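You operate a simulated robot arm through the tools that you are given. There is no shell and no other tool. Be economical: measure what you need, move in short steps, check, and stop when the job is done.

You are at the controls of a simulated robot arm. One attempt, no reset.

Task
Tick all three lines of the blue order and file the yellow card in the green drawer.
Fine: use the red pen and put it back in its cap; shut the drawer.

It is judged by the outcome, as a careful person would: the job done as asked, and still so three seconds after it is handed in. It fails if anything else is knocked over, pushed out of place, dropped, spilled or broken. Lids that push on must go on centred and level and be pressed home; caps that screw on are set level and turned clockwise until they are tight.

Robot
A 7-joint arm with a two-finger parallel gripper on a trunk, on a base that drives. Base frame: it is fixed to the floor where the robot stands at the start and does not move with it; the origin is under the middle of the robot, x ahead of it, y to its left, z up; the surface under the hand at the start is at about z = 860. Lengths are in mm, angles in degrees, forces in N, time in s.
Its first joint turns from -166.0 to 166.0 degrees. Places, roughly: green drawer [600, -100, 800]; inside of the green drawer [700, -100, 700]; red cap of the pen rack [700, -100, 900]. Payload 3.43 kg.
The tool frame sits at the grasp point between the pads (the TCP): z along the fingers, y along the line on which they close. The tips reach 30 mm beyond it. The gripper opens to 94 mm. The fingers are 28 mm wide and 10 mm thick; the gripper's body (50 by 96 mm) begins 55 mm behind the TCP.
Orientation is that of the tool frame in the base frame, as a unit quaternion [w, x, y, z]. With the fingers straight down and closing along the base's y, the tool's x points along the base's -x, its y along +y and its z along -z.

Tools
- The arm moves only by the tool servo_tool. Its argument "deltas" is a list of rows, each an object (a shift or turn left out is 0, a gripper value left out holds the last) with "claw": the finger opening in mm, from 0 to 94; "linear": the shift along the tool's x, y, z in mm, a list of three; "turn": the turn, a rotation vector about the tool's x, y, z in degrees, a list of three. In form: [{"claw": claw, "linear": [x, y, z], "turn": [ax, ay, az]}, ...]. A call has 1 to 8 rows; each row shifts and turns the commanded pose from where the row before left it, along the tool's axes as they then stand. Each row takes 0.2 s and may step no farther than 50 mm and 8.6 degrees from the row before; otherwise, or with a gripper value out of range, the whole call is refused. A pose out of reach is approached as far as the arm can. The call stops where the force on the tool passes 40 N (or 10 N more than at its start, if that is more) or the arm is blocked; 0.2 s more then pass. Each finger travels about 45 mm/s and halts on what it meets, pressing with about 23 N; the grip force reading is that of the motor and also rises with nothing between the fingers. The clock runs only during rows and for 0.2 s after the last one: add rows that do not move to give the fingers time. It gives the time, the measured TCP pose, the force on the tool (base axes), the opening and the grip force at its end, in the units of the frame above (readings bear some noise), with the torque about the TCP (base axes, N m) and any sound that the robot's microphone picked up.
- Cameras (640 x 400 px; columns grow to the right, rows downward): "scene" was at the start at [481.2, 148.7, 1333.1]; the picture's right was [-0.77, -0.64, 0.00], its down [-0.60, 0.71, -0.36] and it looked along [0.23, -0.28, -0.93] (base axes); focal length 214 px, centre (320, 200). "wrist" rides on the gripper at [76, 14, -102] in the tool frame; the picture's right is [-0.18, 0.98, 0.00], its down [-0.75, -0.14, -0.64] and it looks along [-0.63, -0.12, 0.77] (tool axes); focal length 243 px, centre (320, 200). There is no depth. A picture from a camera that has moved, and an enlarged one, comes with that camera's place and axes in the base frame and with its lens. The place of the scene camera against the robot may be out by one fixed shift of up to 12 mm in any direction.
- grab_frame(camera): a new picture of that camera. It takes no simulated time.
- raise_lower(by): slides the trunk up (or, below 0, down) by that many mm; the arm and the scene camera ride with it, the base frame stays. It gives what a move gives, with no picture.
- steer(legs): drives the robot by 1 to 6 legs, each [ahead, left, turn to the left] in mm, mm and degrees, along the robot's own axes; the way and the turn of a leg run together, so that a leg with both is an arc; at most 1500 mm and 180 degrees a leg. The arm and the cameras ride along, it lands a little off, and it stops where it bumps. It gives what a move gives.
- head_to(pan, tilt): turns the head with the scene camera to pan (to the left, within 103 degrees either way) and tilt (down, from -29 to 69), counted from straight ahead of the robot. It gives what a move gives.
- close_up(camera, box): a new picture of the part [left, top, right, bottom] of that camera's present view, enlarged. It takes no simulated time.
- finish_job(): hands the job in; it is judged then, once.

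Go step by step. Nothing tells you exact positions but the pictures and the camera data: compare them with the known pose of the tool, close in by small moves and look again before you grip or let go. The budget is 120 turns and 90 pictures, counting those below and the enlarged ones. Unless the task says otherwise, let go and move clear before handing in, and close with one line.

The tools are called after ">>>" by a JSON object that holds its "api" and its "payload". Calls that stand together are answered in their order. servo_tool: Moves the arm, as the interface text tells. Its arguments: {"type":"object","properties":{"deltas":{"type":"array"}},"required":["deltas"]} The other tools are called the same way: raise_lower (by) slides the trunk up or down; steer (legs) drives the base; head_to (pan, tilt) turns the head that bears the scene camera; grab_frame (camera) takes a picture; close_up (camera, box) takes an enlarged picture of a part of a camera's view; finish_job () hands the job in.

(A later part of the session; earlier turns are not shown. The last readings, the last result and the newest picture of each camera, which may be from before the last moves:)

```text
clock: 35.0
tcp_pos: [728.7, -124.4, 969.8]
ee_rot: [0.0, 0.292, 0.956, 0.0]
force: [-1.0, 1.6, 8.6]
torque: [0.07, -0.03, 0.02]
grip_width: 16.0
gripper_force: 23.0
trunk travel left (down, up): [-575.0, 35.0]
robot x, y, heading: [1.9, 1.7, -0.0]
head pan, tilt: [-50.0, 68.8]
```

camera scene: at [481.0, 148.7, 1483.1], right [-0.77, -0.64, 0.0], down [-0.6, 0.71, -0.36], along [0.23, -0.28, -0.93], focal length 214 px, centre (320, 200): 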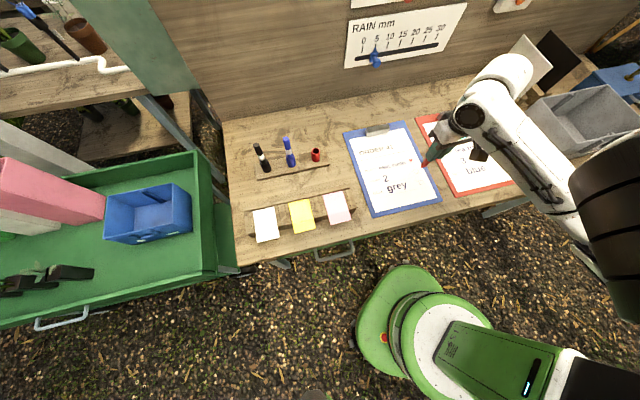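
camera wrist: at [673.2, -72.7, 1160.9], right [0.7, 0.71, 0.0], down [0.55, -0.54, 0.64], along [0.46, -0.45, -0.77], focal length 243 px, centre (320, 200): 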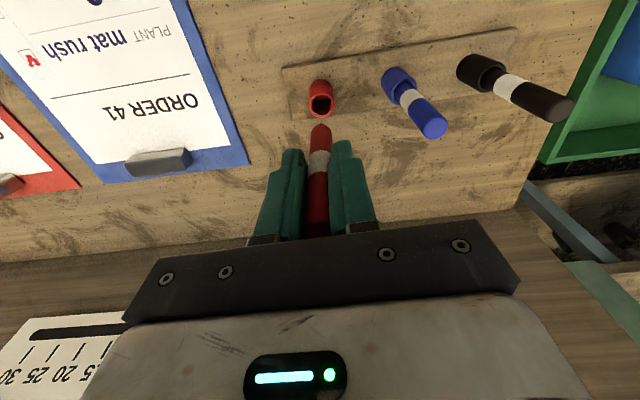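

>>> {"api": "servo_tool", "payload": {"deltas": [{"linear": [0, 0, 1]}, {"linear": [0, 0, 1]}, {}]}}

>>> {"api": "close_up", "payload": {"camera": "wrist", "box": [270, 70, 370, 190]}}

>>> {"api": "close_up", "payload": {"camera": "scene", "box": [240, 110, 360, 190]}}

```text
clock: 35.8
tcp_pos: [726.2, -125.1, 967.5]
ee_rot: [-0.001, 0.293, 0.956, -0.001]
force: [2.2, -1.1, 17.1]
torque: [-0.04, -0.24, -0.02]
grip_width: 16.1
gripper_force: 23.1
trunk travel left (down, up): [-575.0, 35.0]
robot x, y, heading: [1.8, -2.2, 0.1]
head pan, tilt: [-50.0, 68.8]
```

```text
3.33 times, centred on (320, 130) of wrist
camera zoom: at [672.8, -71.1, 1070.3], right [0.7, 0.71, 0.0], down [0.54, -0.54, 0.64], along [0.46, -0.45, -0.77], focal length 809 px, centre (320, 433)
```

zoom: 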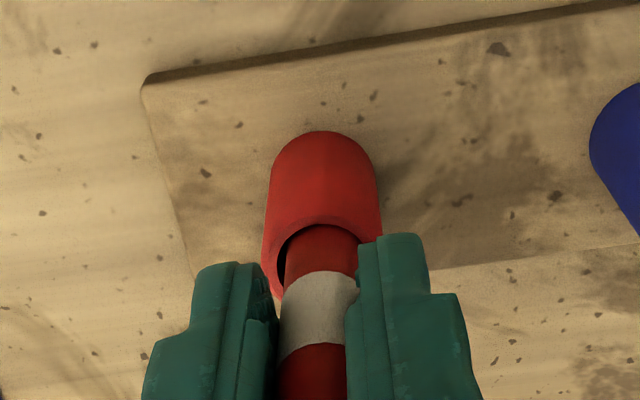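

```text
5.00 times, centred on (300, 150) of scene
camera zoom: at [480.7, 148.7, 1483.3], right [-0.77, -0.64, 0.0], down [-0.6, 0.71, -0.36], along [0.23, -0.28, -0.93], focal length 1072 px, centre (420, 450)
```

zoom: 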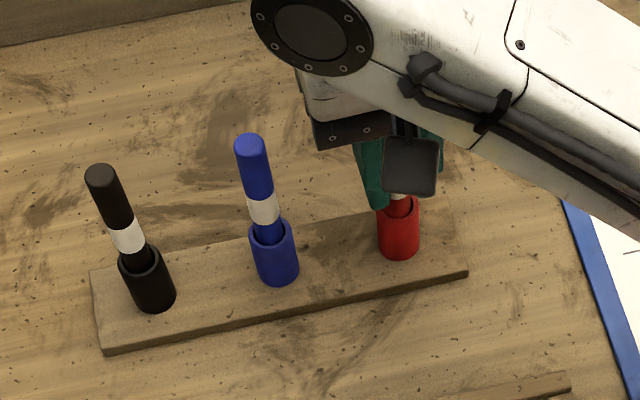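

The pen has seated at about 17 N and started slipping in the grip, so it's bottomed. I'll release, rise clear and check its height against the others.

>>> {"api": "servo_tool", "payload": {"deltas": [{"claw": 40}, {}, {}, {}, {"linear": [0, 0, -25]}, {"linear": [0, 0, -40]}, {"linear": [0, 0, -40]}, {"linear": [0, 0, -30]}]}}

>>> {"api": "grab_frame", "payload": {"camera": "wrist"}}

>>> {"api": "close_up", "payload": {"camera": "scene", "box": [240, 110, 360, 190]}}

```text
clock: 37.5
tcp_pos: [727.9, -124.7, 1102.8]
ee_rot: [-0.002, 0.293, 0.956, 0.001]
force: [0.0, -0.3, -0.1]
torque: [-0.02, 0.02, 0.02]
grip_width: 40.3
gripper_force: 0.1
trunk travel left (down, up): [-575.0, 35.0]
robot x, y, heading: [-1.1, -2.0, -0.3]
head pan, tilt: [-50.0, 68.8]
```

```text
49 pictures are left
camera wrist: at [673.7, -71.3, 1203.9], right [0.7, 0.71, 0.0], down [0.55, -0.54, 0.64], along [0.46, -0.45, -0.77], focal length 243 px, centre (320, 200)
```

wrist: 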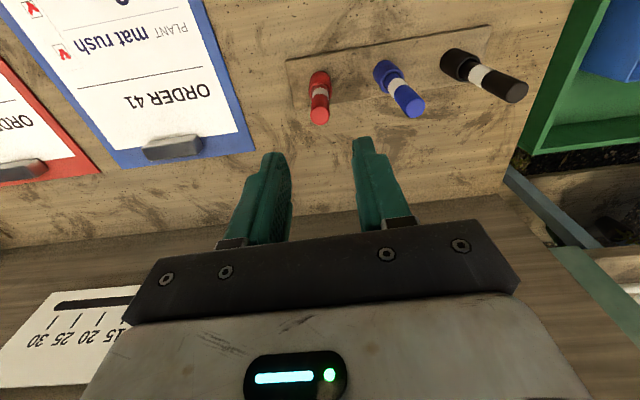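

```text
5.00 times, centred on (300, 150) of scene
camera zoom: at [481.2, 148.8, 1483.0], right [-0.77, -0.64, 0.0], down [-0.6, 0.71, -0.36], along [0.23, -0.28, -0.93], focal length 1072 px, centre (420, 450)
```

zoom: 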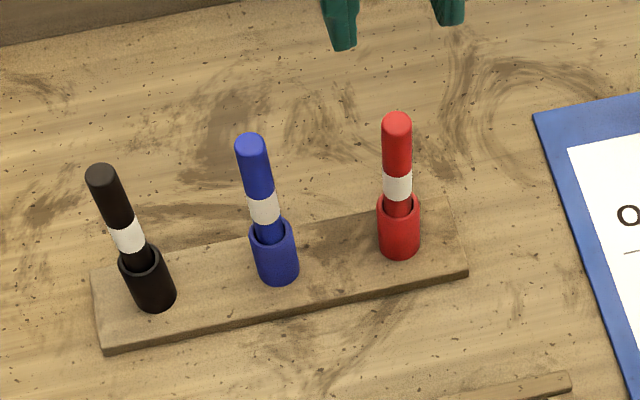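

The red pen is seated in its cap as before. Now for the drawer: I'll look at its handle closely and the card holder as well.

>>> {"api": "close_up", "payload": {"camera": "scene", "box": [230, 180, 390, 280]}}

>>> {"api": "grab_frame", "payload": {"camera": "scene"}}

```text
4.00 times, centred on (310, 230) of scene
camera zoom: at [481.2, 148.8, 1483.0], right [-0.77, -0.64, 0.0], down [-0.6, 0.71, -0.36], along [0.23, -0.28, -0.93], focal length 858 px, centre (360, 80)
```

zoom: 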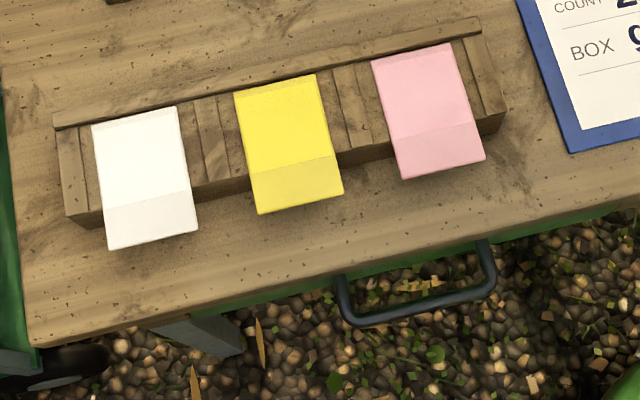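

```text
46 pictures are left
camera scene: at [481.2, 148.8, 1483.0], right [-0.77, -0.64, 0.0], down [-0.6, 0.71, -0.36], along [0.23, -0.28, -0.93], focal length 214 px, centre (320, 200)
```

scene: 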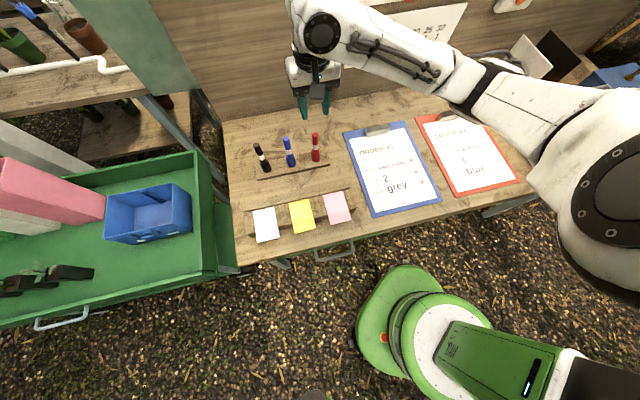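

Cards overhang the front of their holder, and the drawer has a D-handle with a gap behind it. The robot is too close for a straight pull, so I want to back off and face the bench squarely; first I'll check the floor to the left and behind.

>>> {"api": "head_to", "payload": {"pan": 95, "tilt": 50}}

>>> {"api": "grab_frame", "payload": {"camera": "scene"}}

```text
clock: 39.8
tcp_pos: [727.6, -126.7, 1101.1]
ee_rot: [-0.001, 0.293, 0.956, 0.0]
force: [-0.2, 0.2, -0.5]
torque: [0.0, 0.03, 0.03]
grip_width: 40.0
gripper_force: 0.0
trunk travel left (down, up): [-575.0, 35.0]
robot x, y, heading: [-1.6, -0.0, -0.1]
head pan, tilt: [95.0, 50.0]
```

```text
45 pictures are left
camera scene: at [438.6, 268.2, 1505.0], right [1.0, 0.09, 0.0], down [0.07, -0.76, -0.64], along [-0.06, 0.64, -0.77], focal length 214 px, centre (320, 200)
```

scene: 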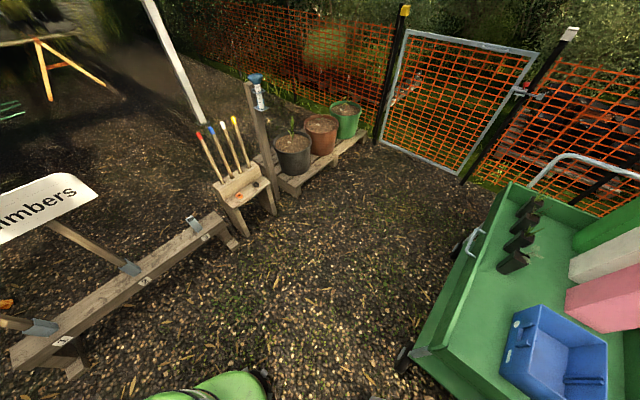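

The way is clear: there's a low beam far back-left and a trolley to the right of it, with over 180 mm of clearance. I'll back away from the bench, turn to face it, and shift left in line with the drawer.

>>> {"api": "steer", "payload": {"legs": [[-241, 178, 0], [0, 0, -36.5], [0, 330, 0]]}}

>>> {"api": "head_to", "payload": {"pan": 0, "tilt": 60}}

>>> {"api": "grab_frame", "payload": {"camera": "scene"}}

>>> {"api": "grab_frame", "payload": {"camera": "wrist"}}

```text
clock: 45.4
tcp_pos: [467.6, -90.8, 1101.5]
ee_rot: [-0.001, 0.577, 0.816, 0.002]
force: [-0.3, -0.1, -0.9]
torque: [-0.01, -0.02, 0.01]
grip_width: 39.9
gripper_force: 0.1
trunk travel left (down, up): [-575.0, 35.0]
robot x, y, heading: [-42.8, 442.4, -36.6]
head pan, tilt: [95.0, 50.0]
```

```text
clock: 47.1
tcp_pos: [467.6, -91.0, 1101.9]
ee_rot: [-0.001, 0.577, 0.816, 0.0]
force: [-0.3, -1.1, -0.6]
torque: [-0.02, 0.05, 0.01]
grip_width: 40.0
gripper_force: 0.1
trunk travel left (down, up): [-575.0, 35.0]
robot x, y, heading: [-42.0, 444.4, -36.5]
head pan, tilt: [0.0, 60.0]
```

```text
44 pictures are left
camera scene: at [485.6, 294.2, 1492.5], right [-0.59, -0.8, 0.0], down [-0.7, 0.52, -0.5], along [0.4, -0.3, -0.87], focal length 214 px, centre (320, 200)
```

scene: 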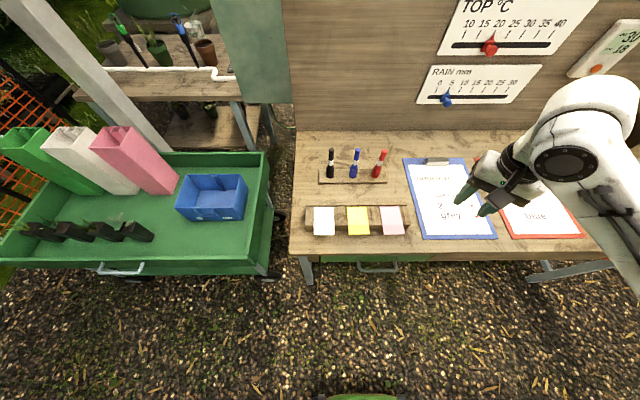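

```text
43 pictures are left
camera wrist: at [456.5, -14.3, 1203.7], right [0.99, 0.15, 0.0], down [0.12, -0.76, 0.64], along [0.1, -0.63, -0.77], focal length 243 px, centre (320, 200)
```

wrist: 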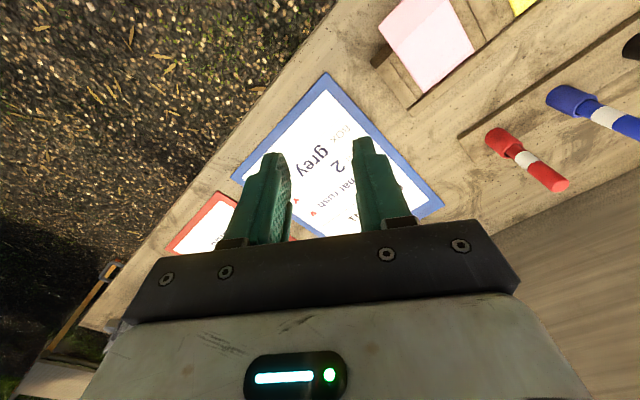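

The robot faces the bench squarely now, with the drawer handle visible below the front edge. I'll take close-ups of the handle and the cards from this viewpoint.

>>> {"api": "close_up", "payload": {"camera": "scene", "box": [290, 190, 430, 290]}}

```text
4.00 times, centred on (360, 240) of scene
camera zoom: at [485.6, 294.2, 1492.5], right [-0.59, -0.8, 0.0], down [-0.7, 0.52, -0.5], along [0.4, -0.3, -0.87], focal length 858 px, centre (160, 40)
```

zoom: 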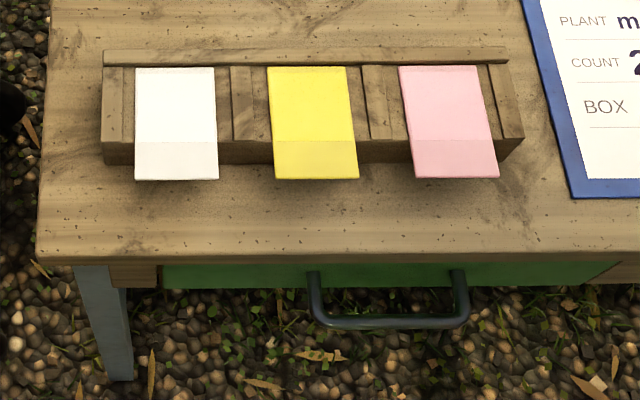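

I'll grip the handle from above with the tool tilted 43° toward the bench, which keeps the gripper's body clear of the bench edge. First I'll yaw so the fingers close front to back, then move in front of the handle.

>>> {"api": "servo_tool", "payload": {"deltas": [{"turn": [0, 0, 8]}, {"turn": [0, 0, 8]}, {"turn": [0, 0, 8]}, {"turn": [0, 0, 8]}, {"turn": [0, 0, 8]}, {"turn": [0, 0, 8]}, {"turn": [0, 0, 8]}, {}]}}

>>> {"api": "servo_tool", "payload": {"deltas": [{"linear": [36, -38, 0]}, {"linear": [36, -38, 0]}, {"linear": [36, -38, 0]}, {"linear": [36, -38, 0]}, {}]}}

>>> {"api": "servo_tool", "payload": {"deltas": [{"turn": [-8.6, 0, 0]}, {"turn": [-8.6, 0, 0]}, {"turn": [-8.6, 0, 0]}, {"turn": [-8.6, 0, 0]}, {"turn": [-8.6, 0, 0]}, {}]}}

>>> {"api": "grab_frame", "payload": {"camera": "scene"}}

>>> {"api": "grab_frame", "payload": {"camera": "wrist"}}

```text
clock: 48.9
tcp_pos: [467.0, -92.0, 1100.3]
ee_rot: [0.0, 0.894, 0.448, 0.0]
force: [-0.5, 0.9, 0.6]
torque: [-0.03, 0.01, 0.01]
grip_width: 39.9
gripper_force: 0.0
trunk travel left (down, up): [-575.0, 35.0]
robot x, y, heading: [-43.4, 441.8, -36.4]
head pan, tilt: [0.0, 60.0]
```

```text
refused: row 1 steps farther than a row can; nothing moved
```

```text
clock: 50.3
tcp_pos: [466.8, -91.0, 1101.9]
ee_rot: [0.328, 0.831, 0.417, 0.165]
force: [0.0, 0.7, -0.4]
torque: [-0.01, 0.0, -0.02]
grip_width: 40.0
gripper_force: 0.1
trunk travel left (down, up): [-575.0, 35.0]
robot x, y, heading: [-42.6, 443.6, -36.4]
head pan, tilt: [0.0, 60.0]
```

```text
41 pictures are left
camera scene: at [485.6, 294.4, 1492.5], right [-0.6, -0.8, 0.0], down [-0.7, 0.52, -0.5], along [0.4, -0.3, -0.87], focal length 214 px, centre (320, 200)
```

scene: 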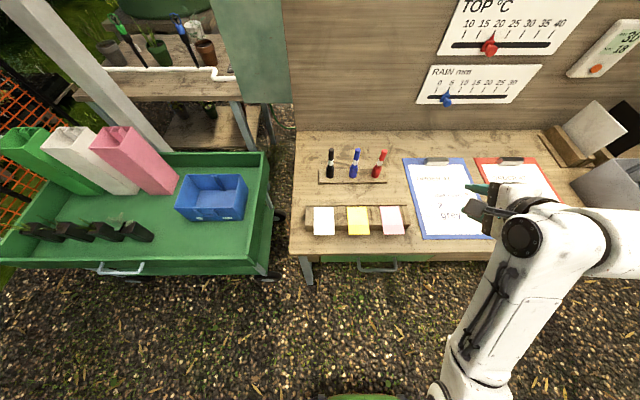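

```text
40 pictures are left
camera wrist: at [465.6, 5.9, 1186.1], right [0.47, -0.58, 0.67], down [-0.88, -0.28, 0.37], along [-0.03, -0.77, -0.64], focal length 243 px, centre (320, 200)
```

wrist: 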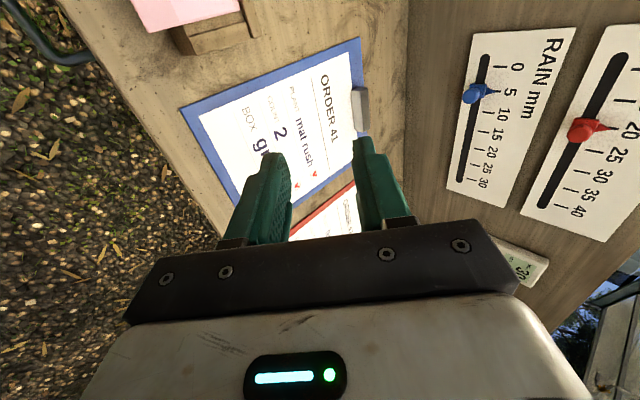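

I'll move back and left, then down in front of the handle.

>>> {"api": "servo_tool", "payload": {"deltas": [{"linear": [29.4, -24.9, -23.2]}, {"linear": [29.4, -24.9, -23.2]}, {"linear": [29.4, -24.9, -23.2]}, {"linear": [29.4, -24.9, -23.2]}, {"linear": [29.4, -24.9, -23.2]}, {"linear": [0, -30.7, 32.9]}, {"linear": [0, -30.7, 32.9]}, {"linear": [0, -30.7, 32.9]}]}}

>>> {"api": "grab_frame", "payload": {"camera": "wrist"}}

```text
clock: 52.1
tcp_pos: [468.8, 51.3, 888.6]
ee_rot: [0.327, 0.832, 0.418, 0.165]
force: [-0.2, -0.3, 0.3]
torque: [-0.02, -0.02, 0.02]
grip_width: 40.1
gripper_force: 0.2
out of reach, approached as far as the arm can: row 1, 2, 3, 4, 5
trunk travel left (down, up): [-575.0, 35.0]
robot x, y, heading: [-46.4, 444.5, -36.6]
head pan, tilt: [0.0, 60.0]
```

```text
39 pictures are left
camera wrist: at [467.8, 147.8, 973.0], right [0.47, -0.58, 0.67], down [-0.88, -0.28, 0.37], along [-0.03, -0.77, -0.64], focal length 243 px, centre (320, 200)
```

wrist: 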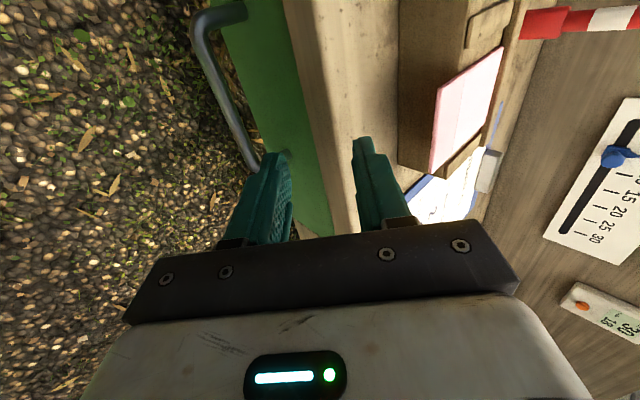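

The handle is now visible to the left in the wrist view, and the arm is near its inner limit again. I'll try backing off 60 mm from the bench.

>>> {"api": "servo_tool", "payload": {"deltas": [{"linear": [10, -22, -20.5]}, {"linear": [10, -22, -20.5]}, {}]}}

```text
clock: 52.9
tcp_pos: [433.6, 103.0, 889.2]
ee_rot: [0.327, 0.831, 0.418, 0.165]
force: [0.2, -1.1, 0.0]
torque: [0.03, 0.05, -0.03]
grip_width: 40.0
gripper_force: 0.0
trunk travel left (down, up): [-575.0, 35.0]
robot x, y, heading: [-41.6, 443.8, -36.7]
head pan, tilt: [0.0, 60.0]
```

>>> {"api": "servo_tool", "payload": {"deltas": [{"linear": [0, -20.5, 22]}, {"linear": [0, -20.5, 22]}, {}]}}

>>> {"api": "grab_frame", "payload": {"camera": "wrist"}}

>>> {"api": "close_up", "payload": {"camera": "scene", "box": [290, 190, 450, 310]}}

```text
clock: 53.7
tcp_pos: [432.7, 102.2, 827.2]
ee_rot: [0.327, 0.831, 0.418, 0.165]
force: [0.4, 0.2, 0.2]
torque: [-0.01, 0.03, -0.02]
grip_width: 40.0
gripper_force: 0.0
trunk travel left (down, up): [-575.0, 35.0]
robot x, y, heading: [-38.9, 446.3, -36.5]
head pan, tilt: [0.0, 60.0]
```

```text
38 pictures are left
camera wrist: at [431.1, 198.8, 911.5], right [0.47, -0.58, 0.67], down [-0.88, -0.28, 0.37], along [-0.03, -0.77, -0.64], focal length 243 px, centre (320, 200)
```

wrist: 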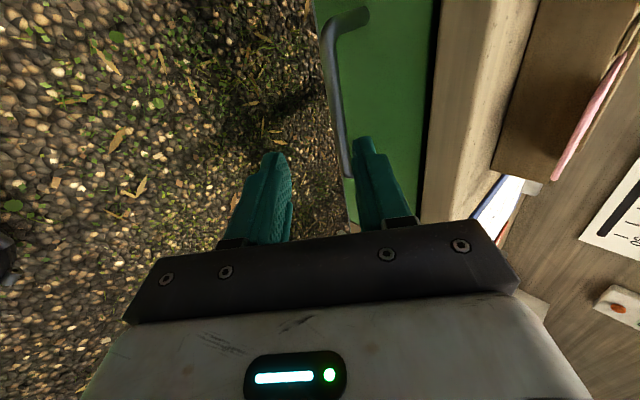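

```text
3.33 times, centred on (370, 250) of scene
camera zoom: at [485.5, 294.4, 1492.5], right [-0.6, -0.8, 0.0], down [-0.7, 0.52, -0.5], along [0.4, -0.3, -0.87], focal length 715 px, centre (153, 33)
```

zoom: 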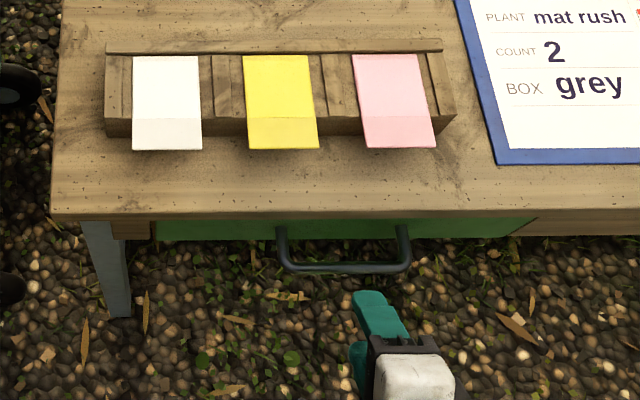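

Triangulating, the handle bar is at f ≈ 358, z ≈ 774 (f is toward the bench), about 10 mm left of the tool. I'll line up on the approach axis and check.

>>> {"api": "servo_tool", "payload": {"deltas": [{"claw": 32, "linear": [10, 15.8, 27]}, {}, {}]}}

>>> {"api": "grab_frame", "payload": {"camera": "wrist"}}

>>> {"api": "close_up", "payload": {"camera": "scene", "box": [330, 220, 430, 300]}}

```text
clock: 54.5
tcp_pos: [462.7, 93.0, 818.8]
ee_rot: [0.327, 0.832, 0.418, 0.164]
force: [-1.3, -1.3, -0.2]
torque: [0.04, 0.01, -0.01]
grip_width: 31.9
gripper_force: 0.1
trunk travel left (down, up): [-575.0, 35.0]
robot x, y, heading: [-41.9, 445.8, -36.6]
head pan, tilt: [0.0, 60.0]
```

```text
36 pictures are left
camera wrist: at [460.7, 188.7, 903.2], right [0.47, -0.58, 0.67], down [-0.88, -0.28, 0.37], along [-0.03, -0.77, -0.64], focal length 243 px, centre (320, 200)
```

wrist: 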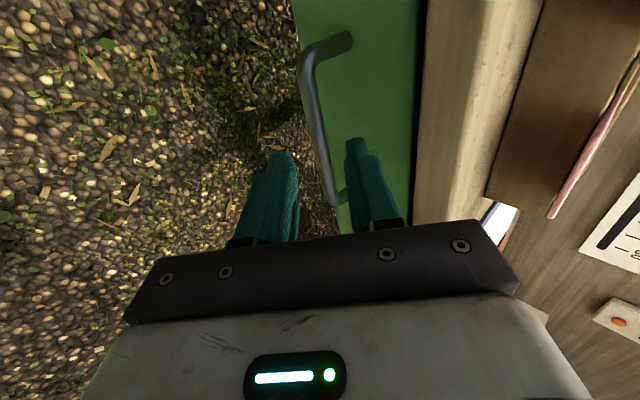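

```text
5.00 times, centred on (380, 260) of scene
camera zoom: at [485.5, 294.4, 1492.5], right [-0.6, -0.8, 0.0], down [-0.7, 0.52, -0.5], along [0.4, -0.3, -0.87], focal length 1072 px, centre (20, -100)
```

zoom: 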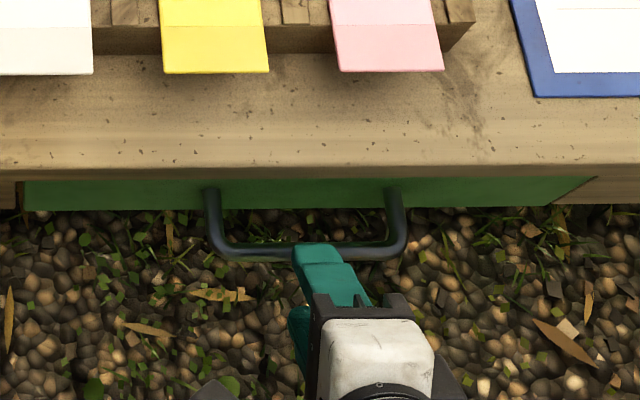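

The bar lies right between the fingers along the approach axis. I'll advance 46 mm.

>>> {"api": "servo_tool", "payload": {"deltas": [{"linear": [0, 0, 16]}, {"linear": [0, 0, 16]}, {"linear": [0, 0, 14]}, {}]}}

>>> {"api": "grab_frame", "payload": {"camera": "wrist"}}

```text
clock: 55.5
tcp_pos: [486.8, 72.8, 784.5]
ee_rot: [0.327, 0.832, 0.418, 0.165]
force: [-0.8, 0.1, -1.2]
torque: [0.01, 0.01, 0.01]
grip_width: 32.0
gripper_force: 0.0
trunk travel left (down, up): [-575.0, 35.0]
robot x, y, heading: [-41.5, 444.1, -36.9]
head pan, tilt: [0.0, 60.0]
```

```text
34 pictures are left
camera wrist: at [485.7, 169.5, 869.6], right [0.47, -0.58, 0.67], down [-0.88, -0.28, 0.37], along [-0.03, -0.77, -0.64], focal length 243 px, centre (320, 200)
```

wrist: 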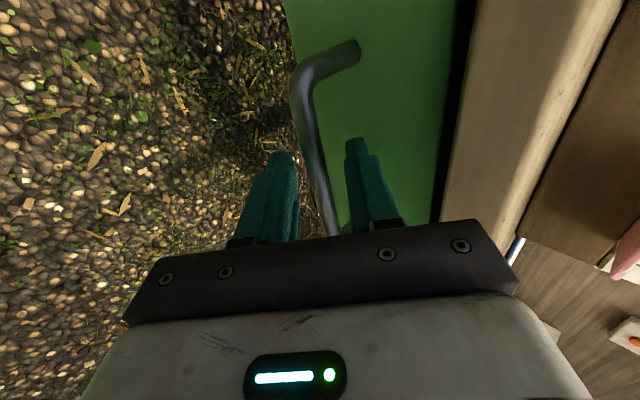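

The bar is between the pads. I'll close on it.

>>> {"api": "servo_tool", "payload": {"deltas": [{"claw": 2}, {}, {}, {}]}}

```text
clock: 56.5
tcp_pos: [488.1, 73.7, 784.6]
ee_rot: [0.325, 0.832, 0.419, 0.164]
force: [-6.8, 2.3, -9.1]
torque: [-0.64, 0.73, 0.93]
grip_width: 11.9
gripper_force: 45.4
trunk travel left (down, up): [-575.0, 35.0]
robot x, y, heading: [-44.7, 441.7, -36.6]
head pan, tilt: [0.0, 60.0]
```

Gripped on the handle. I'll pull gently straight out.

>>> {"api": "servo_tool", "payload": {"deltas": [{"linear": [0, -7.3, -6.8]}, {"linear": [0, -7.3, -6.8]}, {"linear": [0, -11, -10.2]}, {"linear": [0, -11, -10.2]}, {}]}}

>>> {"api": "grab_frame", "payload": {"camera": "scene"}}

```text
clock: 57.7
tcp_pos: [446.0, 103.0, 784.4]
ee_rot: [0.326, 0.832, 0.417, 0.164]
force: [-8.2, -8.8, -23.4]
torque: [-0.57, 0.78, 0.88]
grip_width: 12.2
gripper_force: 45.0
trunk travel left (down, up): [-575.0, 35.0]
robot x, y, heading: [-44.2, 444.8, -36.6]
head pan, tilt: [0.0, 60.0]
```

```text
33 pictures are left
camera scene: at [485.7, 293.6, 1492.2], right [-0.6, -0.8, 0.0], down [-0.7, 0.52, -0.5], along [0.4, -0.3, -0.87], focal length 214 px, centre (320, 200)
```

scene: 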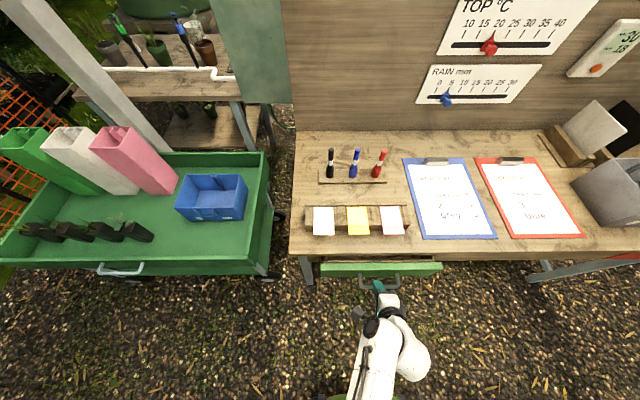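

The drawer slides open; the forces suggest I'm about 1 mm high and left, so I'll trim that while continuing to pull.

>>> {"api": "servo_tool", "payload": {"deltas": [{"linear": [-0.8, -15.3, -12.9]}, {"linear": [-0.3, -15.3, -13.2]}, {"linear": [-0.3, -14.6, -13.6]}, {"linear": [-0.3, -14.6, -13.6]}, {}]}}

```text
clock: 58.9
tcp_pos: [382.3, 149.9, 785.2]
ee_rot: [0.328, 0.831, 0.418, 0.164]
force: [-6.3, -8.0, -1.7]
torque: [-0.9, 0.65, 0.71]
grip_width: 11.6
gripper_force: 45.4
trunk travel left (down, up): [-575.0, 35.0]
robot x, y, heading: [-41.7, 447.2, -36.3]
head pan, tilt: [0.0, 60.0]
```

>>> {"api": "servo_tool", "payload": {"deltas": [{"linear": [-1, -14.6, -13.6]}, {"linear": [-0.5, -14.6, -13.6]}, {"linear": [-0.5, -14.6, -13.6]}, {"linear": [-0.5, -14.6, -13.6]}, {}]}}

>>> {"api": "grab_frame", "payload": {"camera": "scene"}}

```text
clock: 60.1
tcp_pos: [315.4, 197.2, 785.4]
ee_rot: [0.327, 0.831, 0.419, 0.165]
force: [0.1, 2.9, 21.3]
torque: [-0.82, 0.22, 0.99]
grip_width: 12.0
gripper_force: 45.1
trunk travel left (down, up): [-575.0, 35.0]
robot x, y, heading: [-40.1, 443.0, -36.7]
head pan, tilt: [0.0, 60.0]
```

```text
32 pictures are left
camera scene: at [485.2, 295.0, 1492.9], right [-0.6, -0.8, 0.0], down [-0.7, 0.52, -0.5], along [0.4, -0.3, -0.87], focal length 214 px, centre (320, 200)
```

scene: 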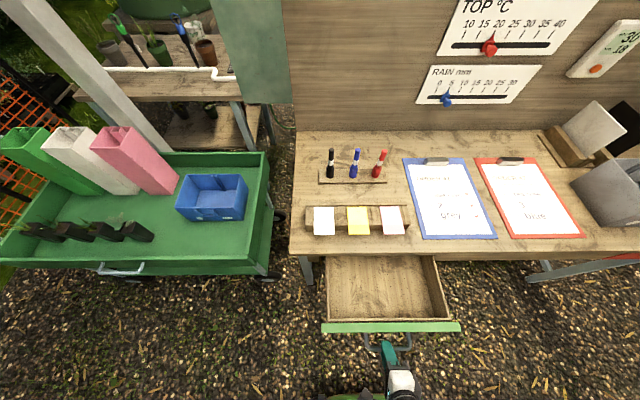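

The drawer is open about 210 mm, which is enough. I'll release the handle and retreat back up.

>>> {"api": "servo_tool", "payload": {"deltas": [{"claw": 36}, {}, {}, {"linear": [0, 0, -20]}, {"linear": [0, 0, -25]}, {"linear": [0, 0, -25]}, {}]}}

>>> {"api": "grab_frame", "payload": {"camera": "wrist"}}

```text
clock: 61.7
tcp_pos: [277.8, 224.4, 836.3]
ee_rot: [0.327, 0.831, 0.418, 0.164]
force: [0.0, 0.6, 0.0]
torque: [0.01, 0.01, 0.02]
grip_width: 35.9
gripper_force: 0.1
trunk travel left (down, up): [-575.0, 35.0]
robot x, y, heading: [-40.7, 442.2, -36.4]
head pan, tilt: [0.0, 60.0]
```

```text
31 pictures are left
camera wrist: at [275.9, 320.7, 919.9], right [0.47, -0.58, 0.67], down [-0.88, -0.28, 0.37], along [-0.03, -0.77, -0.64], focal length 243 px, centre (320, 200)
```

wrist: 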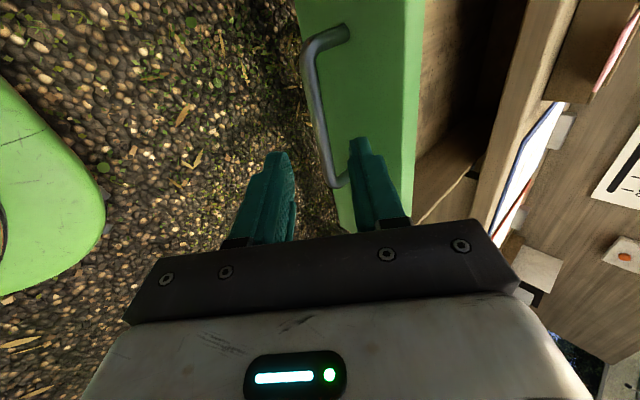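

The gripper is clear. Next I'll rise, straighten the tool to point down, then turn it to face the bench.

>>> {"api": "servo_tool", "payload": {"deltas": [{"linear": [0, 27.3, -29.2]}, {"linear": [0, 30, -25]}, {"linear": [0, 30, -25]}, {"linear": [0, 30, -25]}, {"turn": [8.6, 0, 0]}, {"turn": [8.6, 0, 0]}, {"turn": [8.6, 0, 0]}, {"turn": [8.6, 0, 0]}]}}

>>> {"api": "servo_tool", "payload": {"deltas": [{"turn": [8.6, 0, 0]}, {"linear": [0, 40, -20]}, {"linear": [0, 40, -20]}, {"linear": [0, 40, -20]}, {}]}}

```text
clock: 63.5
tcp_pos: [260.3, 235.5, 884.7]
ee_rot: [0.065, 0.875, 0.478, 0.036]
force: [0.9, 0.7, -0.4]
torque: [-0.05, 0.06, -0.09]
grip_width: 36.1
gripper_force: 0.1
out of reach, approached as far as the arm can: row 3, 4, 5, 6, 8
trunk travel left (down, up): [-575.0, 35.0]
robot x, y, heading: [-41.9, 444.6, -36.4]
head pan, tilt: [0.0, 60.0]
```

```text
clock: 64.7
tcp_pos: [311.6, 166.2, 929.1]
ee_rot: [-0.001, 0.893, 0.449, 0.0]
force: [-0.4, -0.5, -0.5]
torque: [0.02, -0.04, -0.02]
grip_width: 36.1
gripper_force: 0.0
out of reach, approached as far as the arm can: row 1, 2
trunk travel left (down, up): [-575.0, 35.0]
robot x, y, heading: [-45.4, 443.8, -36.6]
head pan, tilt: [0.0, 60.0]
```

>>> {"api": "servo_tool", "payload": {"deltas": [{"linear": [20, 40, -20]}, {"linear": [20, 40, -20]}, {"linear": [20, 40, -20]}, {"linear": [20, 40, -20]}, {"linear": [20, 40, -20]}, {"turn": [0, 0, -8.2]}, {"turn": [0, 0, -8.2]}, {"turn": [0, 0, -8.2]}]}}

>>> {"api": "servo_tool", "payload": {"deltas": [{"claw": 80, "turn": [0, 0, -8.2]}, {"turn": [0, 0, -8.2]}, {"turn": [0, 0, -8.2]}, {"turn": [0, 0, -8.2]}, {"turn": [0, 0, -8.2]}, {"turn": [0, 0, -8.2]}, {"turn": [0, 0, -8.2]}, {"turn": [0, 0, -8.2]}]}}

>>> {"api": "grab_frame", "payload": {"camera": "wrist"}}

>>> {"api": "grab_frame", "payload": {"camera": "scene"}}

```text
clock: 66.5
tcp_pos: [532.4, 126.7, 1029.0]
ee_rot: [0.0, 0.777, 0.63, 0.0]
force: [-0.9, 0.3, -0.8]
torque: [0.0, 0.01, -0.03]
grip_width: 35.9
gripper_force: 0.1
trunk travel left (down, up): [-575.0, 35.0]
robot x, y, heading: [-42.2, 440.3, -36.4]
head pan, tilt: [0.0, 60.0]
```

```text
clock: 68.3
tcp_pos: [532.8, 126.6, 1029.5]
ee_rot: [0.0, 0.311, 0.95, 0.001]
force: [-0.2, -0.1, -0.2]
torque: [-0.02, -0.01, -0.03]
grip_width: 80.0
gripper_force: 0.1
trunk travel left (down, up): [-575.0, 35.0]
robot x, y, heading: [-46.1, 443.6, -36.5]
head pan, tilt: [0.0, 60.0]
```

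```text
30 pictures are left
camera wrist: at [480.2, 184.0, 1131.4], right [0.73, 0.68, 0.0], down [0.52, -0.56, 0.64], along [0.44, -0.47, -0.77], focal length 243 px, centre (320, 200)
```

wrist: 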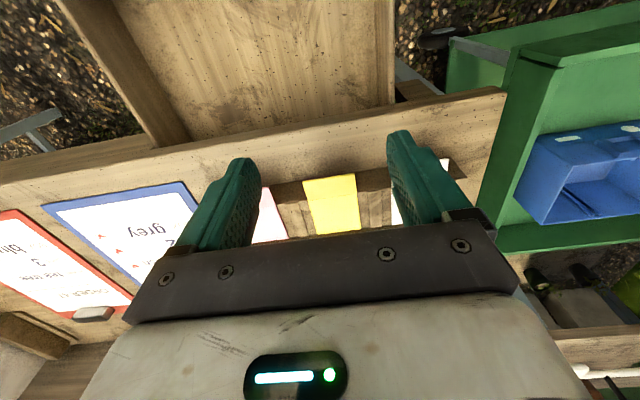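

```text
29 pictures are left
camera scene: at [485.6, 294.4, 1492.5], right [-0.6, -0.8, 0.0], down [-0.7, 0.52, -0.5], along [0.4, -0.3, -0.87], focal length 214 px, centre (320, 200)
```

scene: 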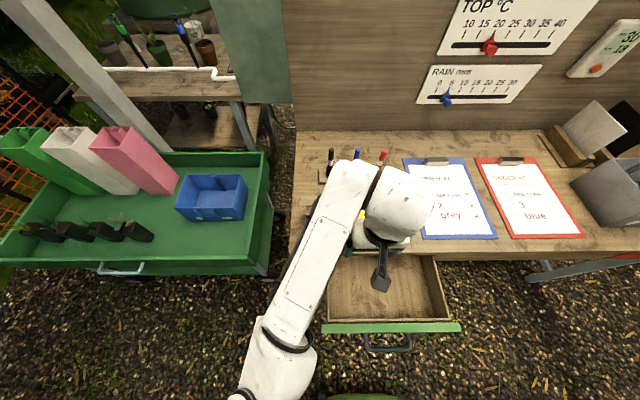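

The yellow card's front edge is about 83 mm ahead and 6 mm right of the tool. I'll move over the card's overhanging part, staying above it, and look again.

>>> {"api": "servo_tool", "payload": {"deltas": [{"linear": [-32, -2, 15]}, {"linear": [-32, -2, 20]}, {"linear": [-32, -2, 25]}, {}]}}

>>> {"api": "grab_frame", "payload": {"camera": "wrist"}}

```text
clock: 69.3
tcp_pos: [606.3, 64.8, 968.7]
ee_rot: [0.0, 0.312, 0.95, 0.001]
force: [0.5, -0.5, -0.7]
torque: [-0.03, 0.04, 0.03]
grip_width: 80.0
gripper_force: 0.2
trunk travel left (down, up): [-575.0, 35.0]
robot x, y, heading: [-40.7, 443.6, -36.4]
head pan, tilt: [0.0, 60.0]
```

```text
28 pictures are left
camera wrist: at [554.7, 121.9, 1070.4], right [0.73, 0.68, 0.0], down [0.52, -0.56, 0.64], along [0.44, -0.47, -0.77], focal length 243 px, centre (320, 200)
```

wrist: 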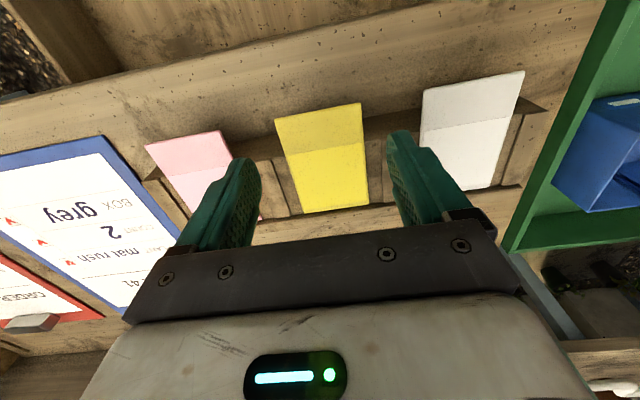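

The tool is centred on the card's overhang. I'll shift 2 mm toward the front and lower so the tips pass just beside it.

>>> {"api": "servo_tool", "payload": {"deltas": [{"linear": [2, 0.3, 18]}, {"linear": [0, 0, 18]}, {"linear": [0, 0, 10]}, {}]}}

>>> {"api": "grab_frame", "payload": {"camera": "wrist"}}

>>> {"api": "close_up", "payload": {"camera": "scene", "box": [300, 150, 440, 250]}}

```text
clock: 70.0
tcp_pos: [605.1, 68.2, 935.0]
ee_rot: [0.0, 0.311, 0.95, 0.0]
force: [-11.6, 6.1, 21.7]
torque: [0.72, -0.4, 0.46]
grip_width: 78.7
gripper_force: 0.1
trunk travel left (down, up): [-575.0, 35.0]
robot x, y, heading: [-43.7, 447.3, -36.6]
head pan, tilt: [0.0, 60.0]
stopped in row 3: the force on the tool passed its limit at 51 N (the readings are from after the stop); the commanded pose is now the measured one
```

```text
27 pictures are left
camera wrist: at [552.7, 125.1, 1036.5], right [0.73, 0.68, 0.0], down [0.52, -0.56, 0.64], along [0.44, -0.47, -0.77], focal length 243 px, centre (320, 200)
```

wrist: 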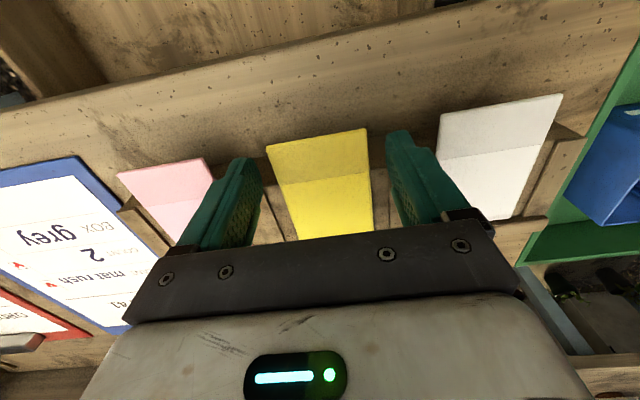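

```text
4.00 times, centred on (370, 200) of scene
camera zoom: at [484.5, 294.9, 1493.3], right [-0.6, -0.8, 0.0], down [-0.7, 0.52, -0.5], along [0.4, -0.3, -0.87], focal length 858 px, centre (120, 200)
```

zoom: 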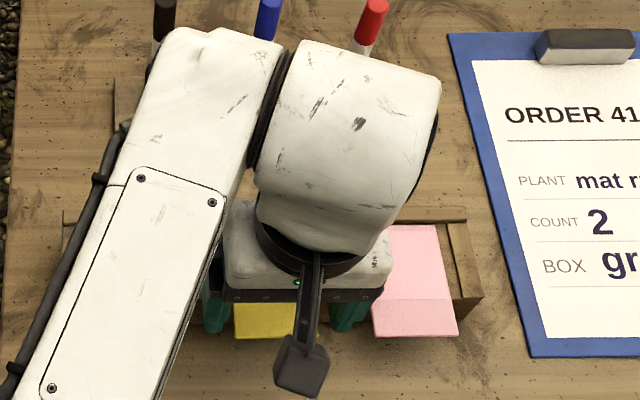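

The finger tips touched the top of the holder's front edge; it's higher (about 905) and nearer than I reckoned. Nothing seems displaced. I'll rise, shift 8 mm toward the front, and look.

>>> {"api": "servo_tool", "payload": {"deltas": [{"linear": [0, 0, -12]}, {"linear": [8, 0, 0]}, {}]}}

>>> {"api": "close_up", "payload": {"camera": "wrist", "box": [200, 80, 460, 250]}}

```text
clock: 70.8
tcp_pos: [600.2, 72.6, 944.0]
ee_rot: [0.001, 0.312, 0.95, -0.001]
force: [-0.6, -0.2, 0.7]
torque: [0.0, 0.0, 0.0]
grip_width: 79.9
gripper_force: 0.0
trunk travel left (down, up): [-575.0, 35.0]
robot x, y, heading: [-45.8, 443.6, -36.6]
head pan, tilt: [0.0, 60.0]
```

```text
2.35 times, centred on (330, 165) of wrist
camera zoom: at [547.1, 129.0, 1046.5], right [0.73, 0.68, 0.0], down [0.52, -0.56, 0.64], along [0.44, -0.47, -0.76], focal length 571 px, centre (296, 282)
```

zoom: 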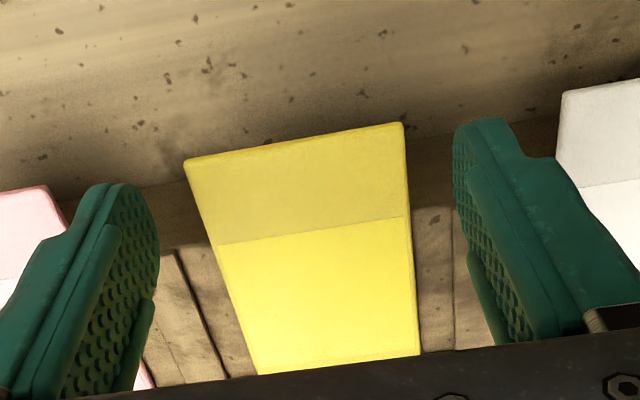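

By this view the fingers now clear the holder front by about 4 mm and straddle the overhang. I'll lower in small steps.

>>> {"api": "servo_tool", "payload": {"deltas": [{"linear": [1, 0, 6]}, {"linear": [0, 0, 6]}, {"linear": [0, 0, 6]}, {}]}}

>>> {"api": "close_up", "payload": {"camera": "wrist", "box": [200, 80, 460, 250]}}

```text
clock: 71.8
tcp_pos: [599.0, 74.0, 927.5]
ee_rot: [0.002, 0.312, 0.95, -0.001]
force: [0.2, 0.1, -0.4]
torque: [0.04, -0.02, 0.0]
grip_width: 79.9
gripper_force: 0.1
trunk travel left (down, up): [-575.0, 35.0]
robot x, y, heading: [-43.2, 444.8, -36.3]
head pan, tilt: [0.0, 60.0]
```

```text
2.35 times, centred on (330, 165) of wrist
camera zoom: at [546.5, 129.2, 1028.4], right [0.73, 0.68, 0.0], down [0.52, -0.56, 0.64], along [0.44, -0.47, -0.76], focal length 571 px, centre (296, 282)
```

zoom: 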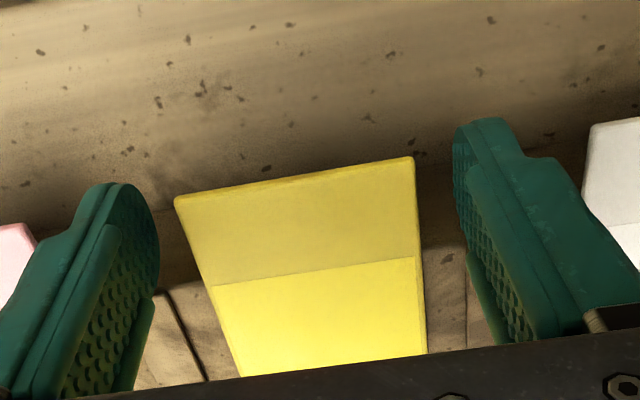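

The card is at about z = 909, so the tips are now about 12 mm below it. I'll go 5 mm lower and close on its sides.

>>> {"api": "servo_tool", "payload": {"deltas": [{"linear": [0, 0, 6]}, {"claw": 66}, {"claw": 60}, {"claw": 52}, {}, {}]}}

>>> {"api": "grab_frame", "payload": {"camera": "wrist"}}

```text
clock: 73.2
tcp_pos: [599.6, 72.6, 920.0]
ee_rot: [0.002, 0.312, 0.95, 0.0]
force: [0.4, 0.0, -1.3]
torque: [0.01, -0.04, 0.0]
grip_width: 58.4
gripper_force: 22.4
trunk travel left (down, up): [-575.0, 35.0]
robot x, y, heading: [-40.1, 445.0, -36.4]
head pan, tilt: [0.0, 60.0]
```

```text
23 pictures are left
camera wrist: at [546.6, 129.2, 1022.3], right [0.73, 0.68, 0.0], down [0.52, -0.56, 0.64], along [0.44, -0.47, -0.76], focal length 243 px, centre (320, 200)
```

wrist: 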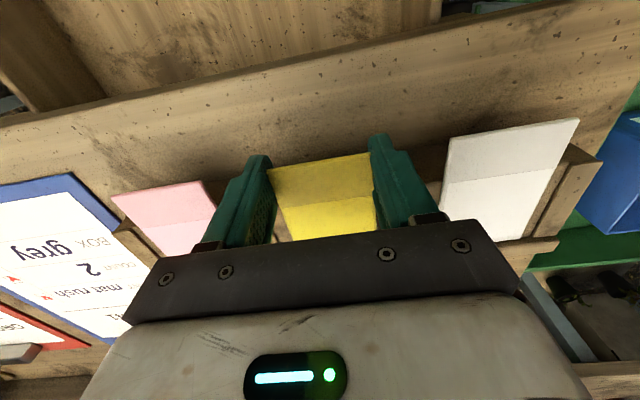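

The card is gripped at 58 mm. I'll lift it slowly straight up.

>>> {"api": "servo_tool", "payload": {"deltas": [{"linear": [0, 0, -8]}, {"linear": [0, 0, -12]}, {"linear": [0, 0, -25]}, {"linear": [0, 0, -30]}, {}]}}

>>> {"api": "grab_frame", "payload": {"camera": "wrist"}}

```text
clock: 74.4
tcp_pos: [598.0, 72.0, 995.2]
ee_rot: [0.001, 0.311, 0.95, -0.001]
force: [-0.7, 0.1, 0.5]
torque: [0.0, -0.01, 0.0]
grip_width: 58.6
gripper_force: 23.1
trunk travel left (down, up): [-575.0, 35.0]
robot x, y, heading: [-43.7, 442.4, -36.4]
head pan, tilt: [0.0, 60.0]
```

```text
22 pictures are left
camera wrist: at [546.2, 129.9, 1097.5], right [0.73, 0.68, 0.0], down [0.52, -0.56, 0.64], along [0.44, -0.47, -0.76], focal length 243 px, centre (320, 200)
```

wrist: 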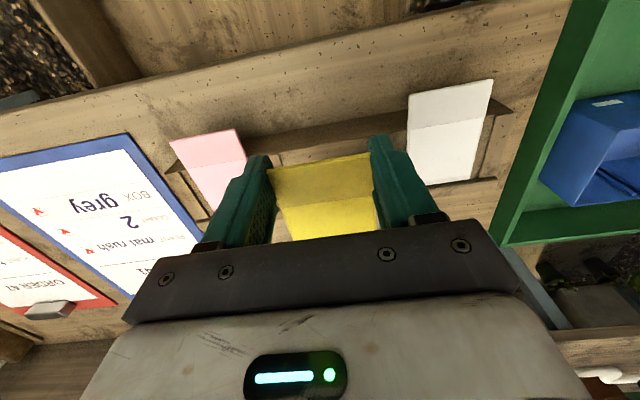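

The card is held flat. I'll carry it back over the open drawer and look down.

>>> {"api": "servo_tool", "payload": {"deltas": [{"linear": [38, -16, 0]}, {"linear": [38, -16, 0]}, {"linear": [38, -16, 0]}, {"linear": [38, -16, 0]}, {}, {"linear": [0, 0, 25]}, {"linear": [0, 0, 25]}, {}]}}

>>> {"api": "grab_frame", "payload": {"camera": "wrist"}}

>>> {"api": "grab_frame", "payload": {"camera": "scene"}}

```text
clock: 76.2
tcp_pos: [437.7, 110.0, 946.4]
ee_rot: [0.002, 0.312, 0.95, -0.001]
force: [0.2, 0.4, -0.3]
torque: [-0.01, -0.03, 0.0]
grip_width: 58.4
gripper_force: 22.7
trunk travel left (down, up): [-575.0, 35.0]
robot x, y, heading: [-41.4, 444.0, -36.4]
head pan, tilt: [0.0, 60.0]
```

```text
21 pictures are left
camera wrist: at [385.7, 167.8, 1046.7], right [0.73, 0.68, 0.0], down [0.52, -0.56, 0.64], along [0.44, -0.47, -0.76], focal length 243 px, centre (320, 200)
```

wrist: 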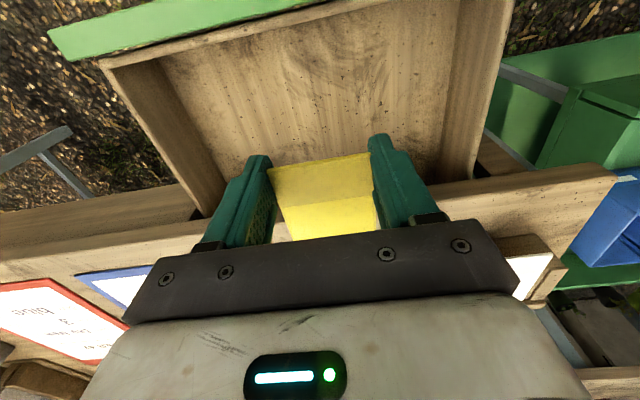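

```text
20 pictures are left
camera scene: at [485.5, 294.3, 1492.5], right [-0.6, -0.8, 0.0], down [-0.7, 0.52, -0.5], along [0.4, -0.3, -0.87], focal length 214 px, centre (320, 200)
```

scene: 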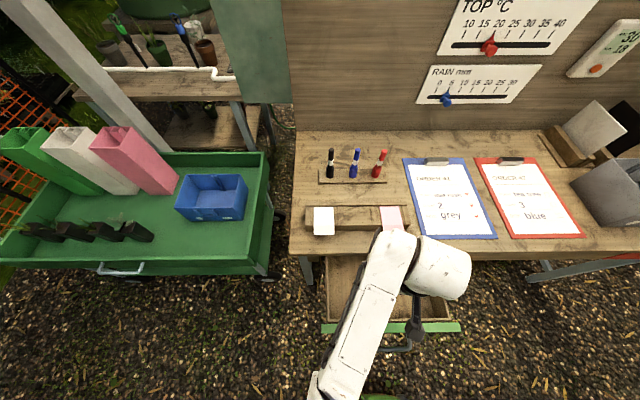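

Card and fingers are over the drawer's opening, with the bench edge about 19 mm beyond the card's far end. I'll lower into the drawer, then slowly feel for the floor.

>>> {"api": "servo_tool", "payload": {"deltas": [{"linear": [3, 0, 25]}, {"linear": [0, 0, 25]}, {"linear": [0, 0, 25]}, {"linear": [0, 0, 25]}, {}]}}

>>> {"api": "grab_frame", "payload": {"camera": "wrist"}}

>>> {"api": "close_up", "payload": {"camera": "scene", "box": [310, 220, 480, 350]}}

```text
clock: 77.4
tcp_pos: [436.6, 112.8, 844.5]
ee_rot: [0.001, 0.313, 0.95, 0.0]
force: [0.4, 0.0, -0.7]
torque: [0.0, 0.0, -0.04]
grip_width: 58.3
gripper_force: 22.8
trunk travel left (down, up): [-575.0, 35.0]
robot x, y, heading: [-40.0, 445.8, -36.0]
head pan, tilt: [0.0, 60.0]
```

```text
19 pictures are left
camera wrist: at [384.0, 169.5, 946.5], right [0.73, 0.68, 0.0], down [0.52, -0.56, 0.64], along [0.44, -0.47, -0.76], focal length 243 px, centre (320, 200)
```

wrist: 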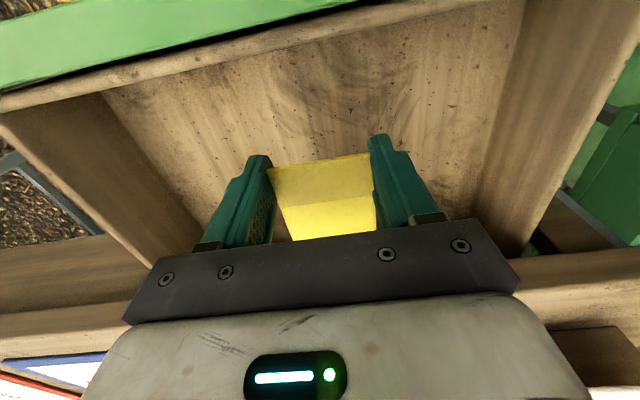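

```text
3.08 times, centred on (395, 285) of scene
camera zoom: at [485.6, 294.3, 1492.5], right [-0.6, -0.8, 0.0], down [-0.7, 0.52, -0.5], along [0.4, -0.3, -0.87], focal length 660 px, centre (89, -62)
```

zoom: 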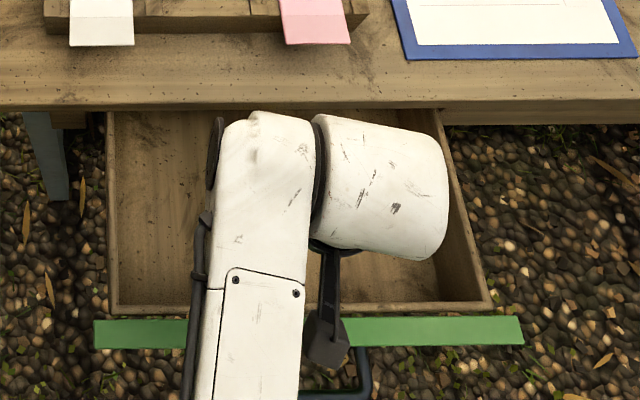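

>>> {"api": "servo_tool", "payload": {"deltas": [{"linear": [0, 0, 12]}, {"linear": [0, 0, 10]}, {"linear": [0, 0, 8]}, {"linear": [0, 0, 5]}, {}]}}

>>> {"api": "grab_frame", "payload": {"camera": "wrist"}}

```text
clock: 78.6
tcp_pos: [436.3, 113.5, 810.0]
ee_rot: [0.002, 0.313, 0.95, -0.001]
force: [-0.8, 0.9, -0.3]
torque: [0.0, -0.05, 0.01]
grip_width: 58.5
gripper_force: 23.3
trunk travel left (down, up): [-575.0, 35.0]
robot x, y, heading: [-44.8, 443.2, -36.7]
head pan, tilt: [0.0, 60.0]
```

```text
17 pictures are left
camera wrist: at [383.9, 169.6, 911.7], right [0.73, 0.68, 0.0], down [0.52, -0.56, 0.64], along [0.44, -0.47, -0.76], focal length 243 px, centre (320, 200)
```

wrist: 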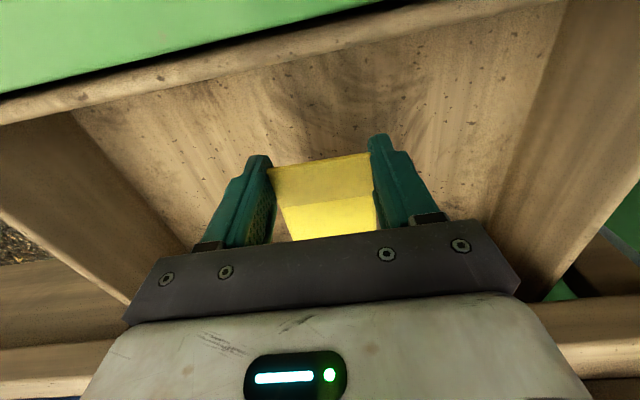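

Triangulating the drawer's corner, its floor is near z = 740, so there's about 37 mm to go. I'll continue down slowly.

>>> {"api": "servo_tool", "payload": {"deltas": [{"linear": [0, 0, 8]}, {"linear": [0, 0, 8]}, {"linear": [0, 0, 6]}, {"linear": [0, 0, 4]}, {}]}}

>>> {"api": "grab_frame", "payload": {"camera": "wrist"}}

```text
clock: 79.8
tcp_pos: [436.4, 112.3, 784.1]
ee_rot: [0.001, 0.313, 0.95, 0.0]
force: [0.7, 0.3, -0.2]
torque: [0.0, -0.01, 0.01]
grip_width: 58.7
gripper_force: 22.4
trunk travel left (down, up): [-575.0, 35.0]
robot x, y, heading: [-37.7, 441.8, -36.4]
head pan, tilt: [0.0, 60.0]
```

```text
16 pictures are left
camera wrist: at [383.9, 169.9, 885.3], right [0.73, 0.68, 0.0], down [0.52, -0.56, 0.64], along [0.44, -0.47, -0.76], focal length 243 px, centre (320, 200)
```

wrist: 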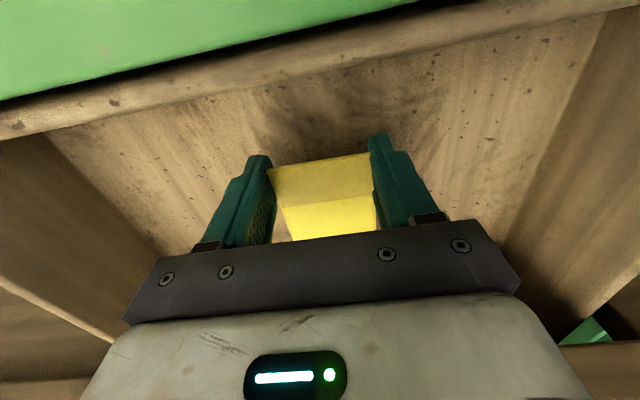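

>>> {"api": "servo_tool", "payload": {"deltas": [{"linear": [0, 0, 4]}, {"linear": [0, 0, 3]}, {"linear": [0, 0, 2]}, {}]}}

```text
clock: 80.8
tcp_pos: [437.4, 112.4, 775.3]
ee_rot: [0.001, 0.312, 0.95, 0.0]
force: [-0.5, 0.5, -0.6]
torque: [-0.01, 0.02, 0.03]
grip_width: 58.6
gripper_force: 23.4
trunk travel left (down, up): [-575.0, 35.0]
robot x, y, heading: [-40.4, 443.2, -36.3]
head pan, tilt: [0.0, 60.0]
```

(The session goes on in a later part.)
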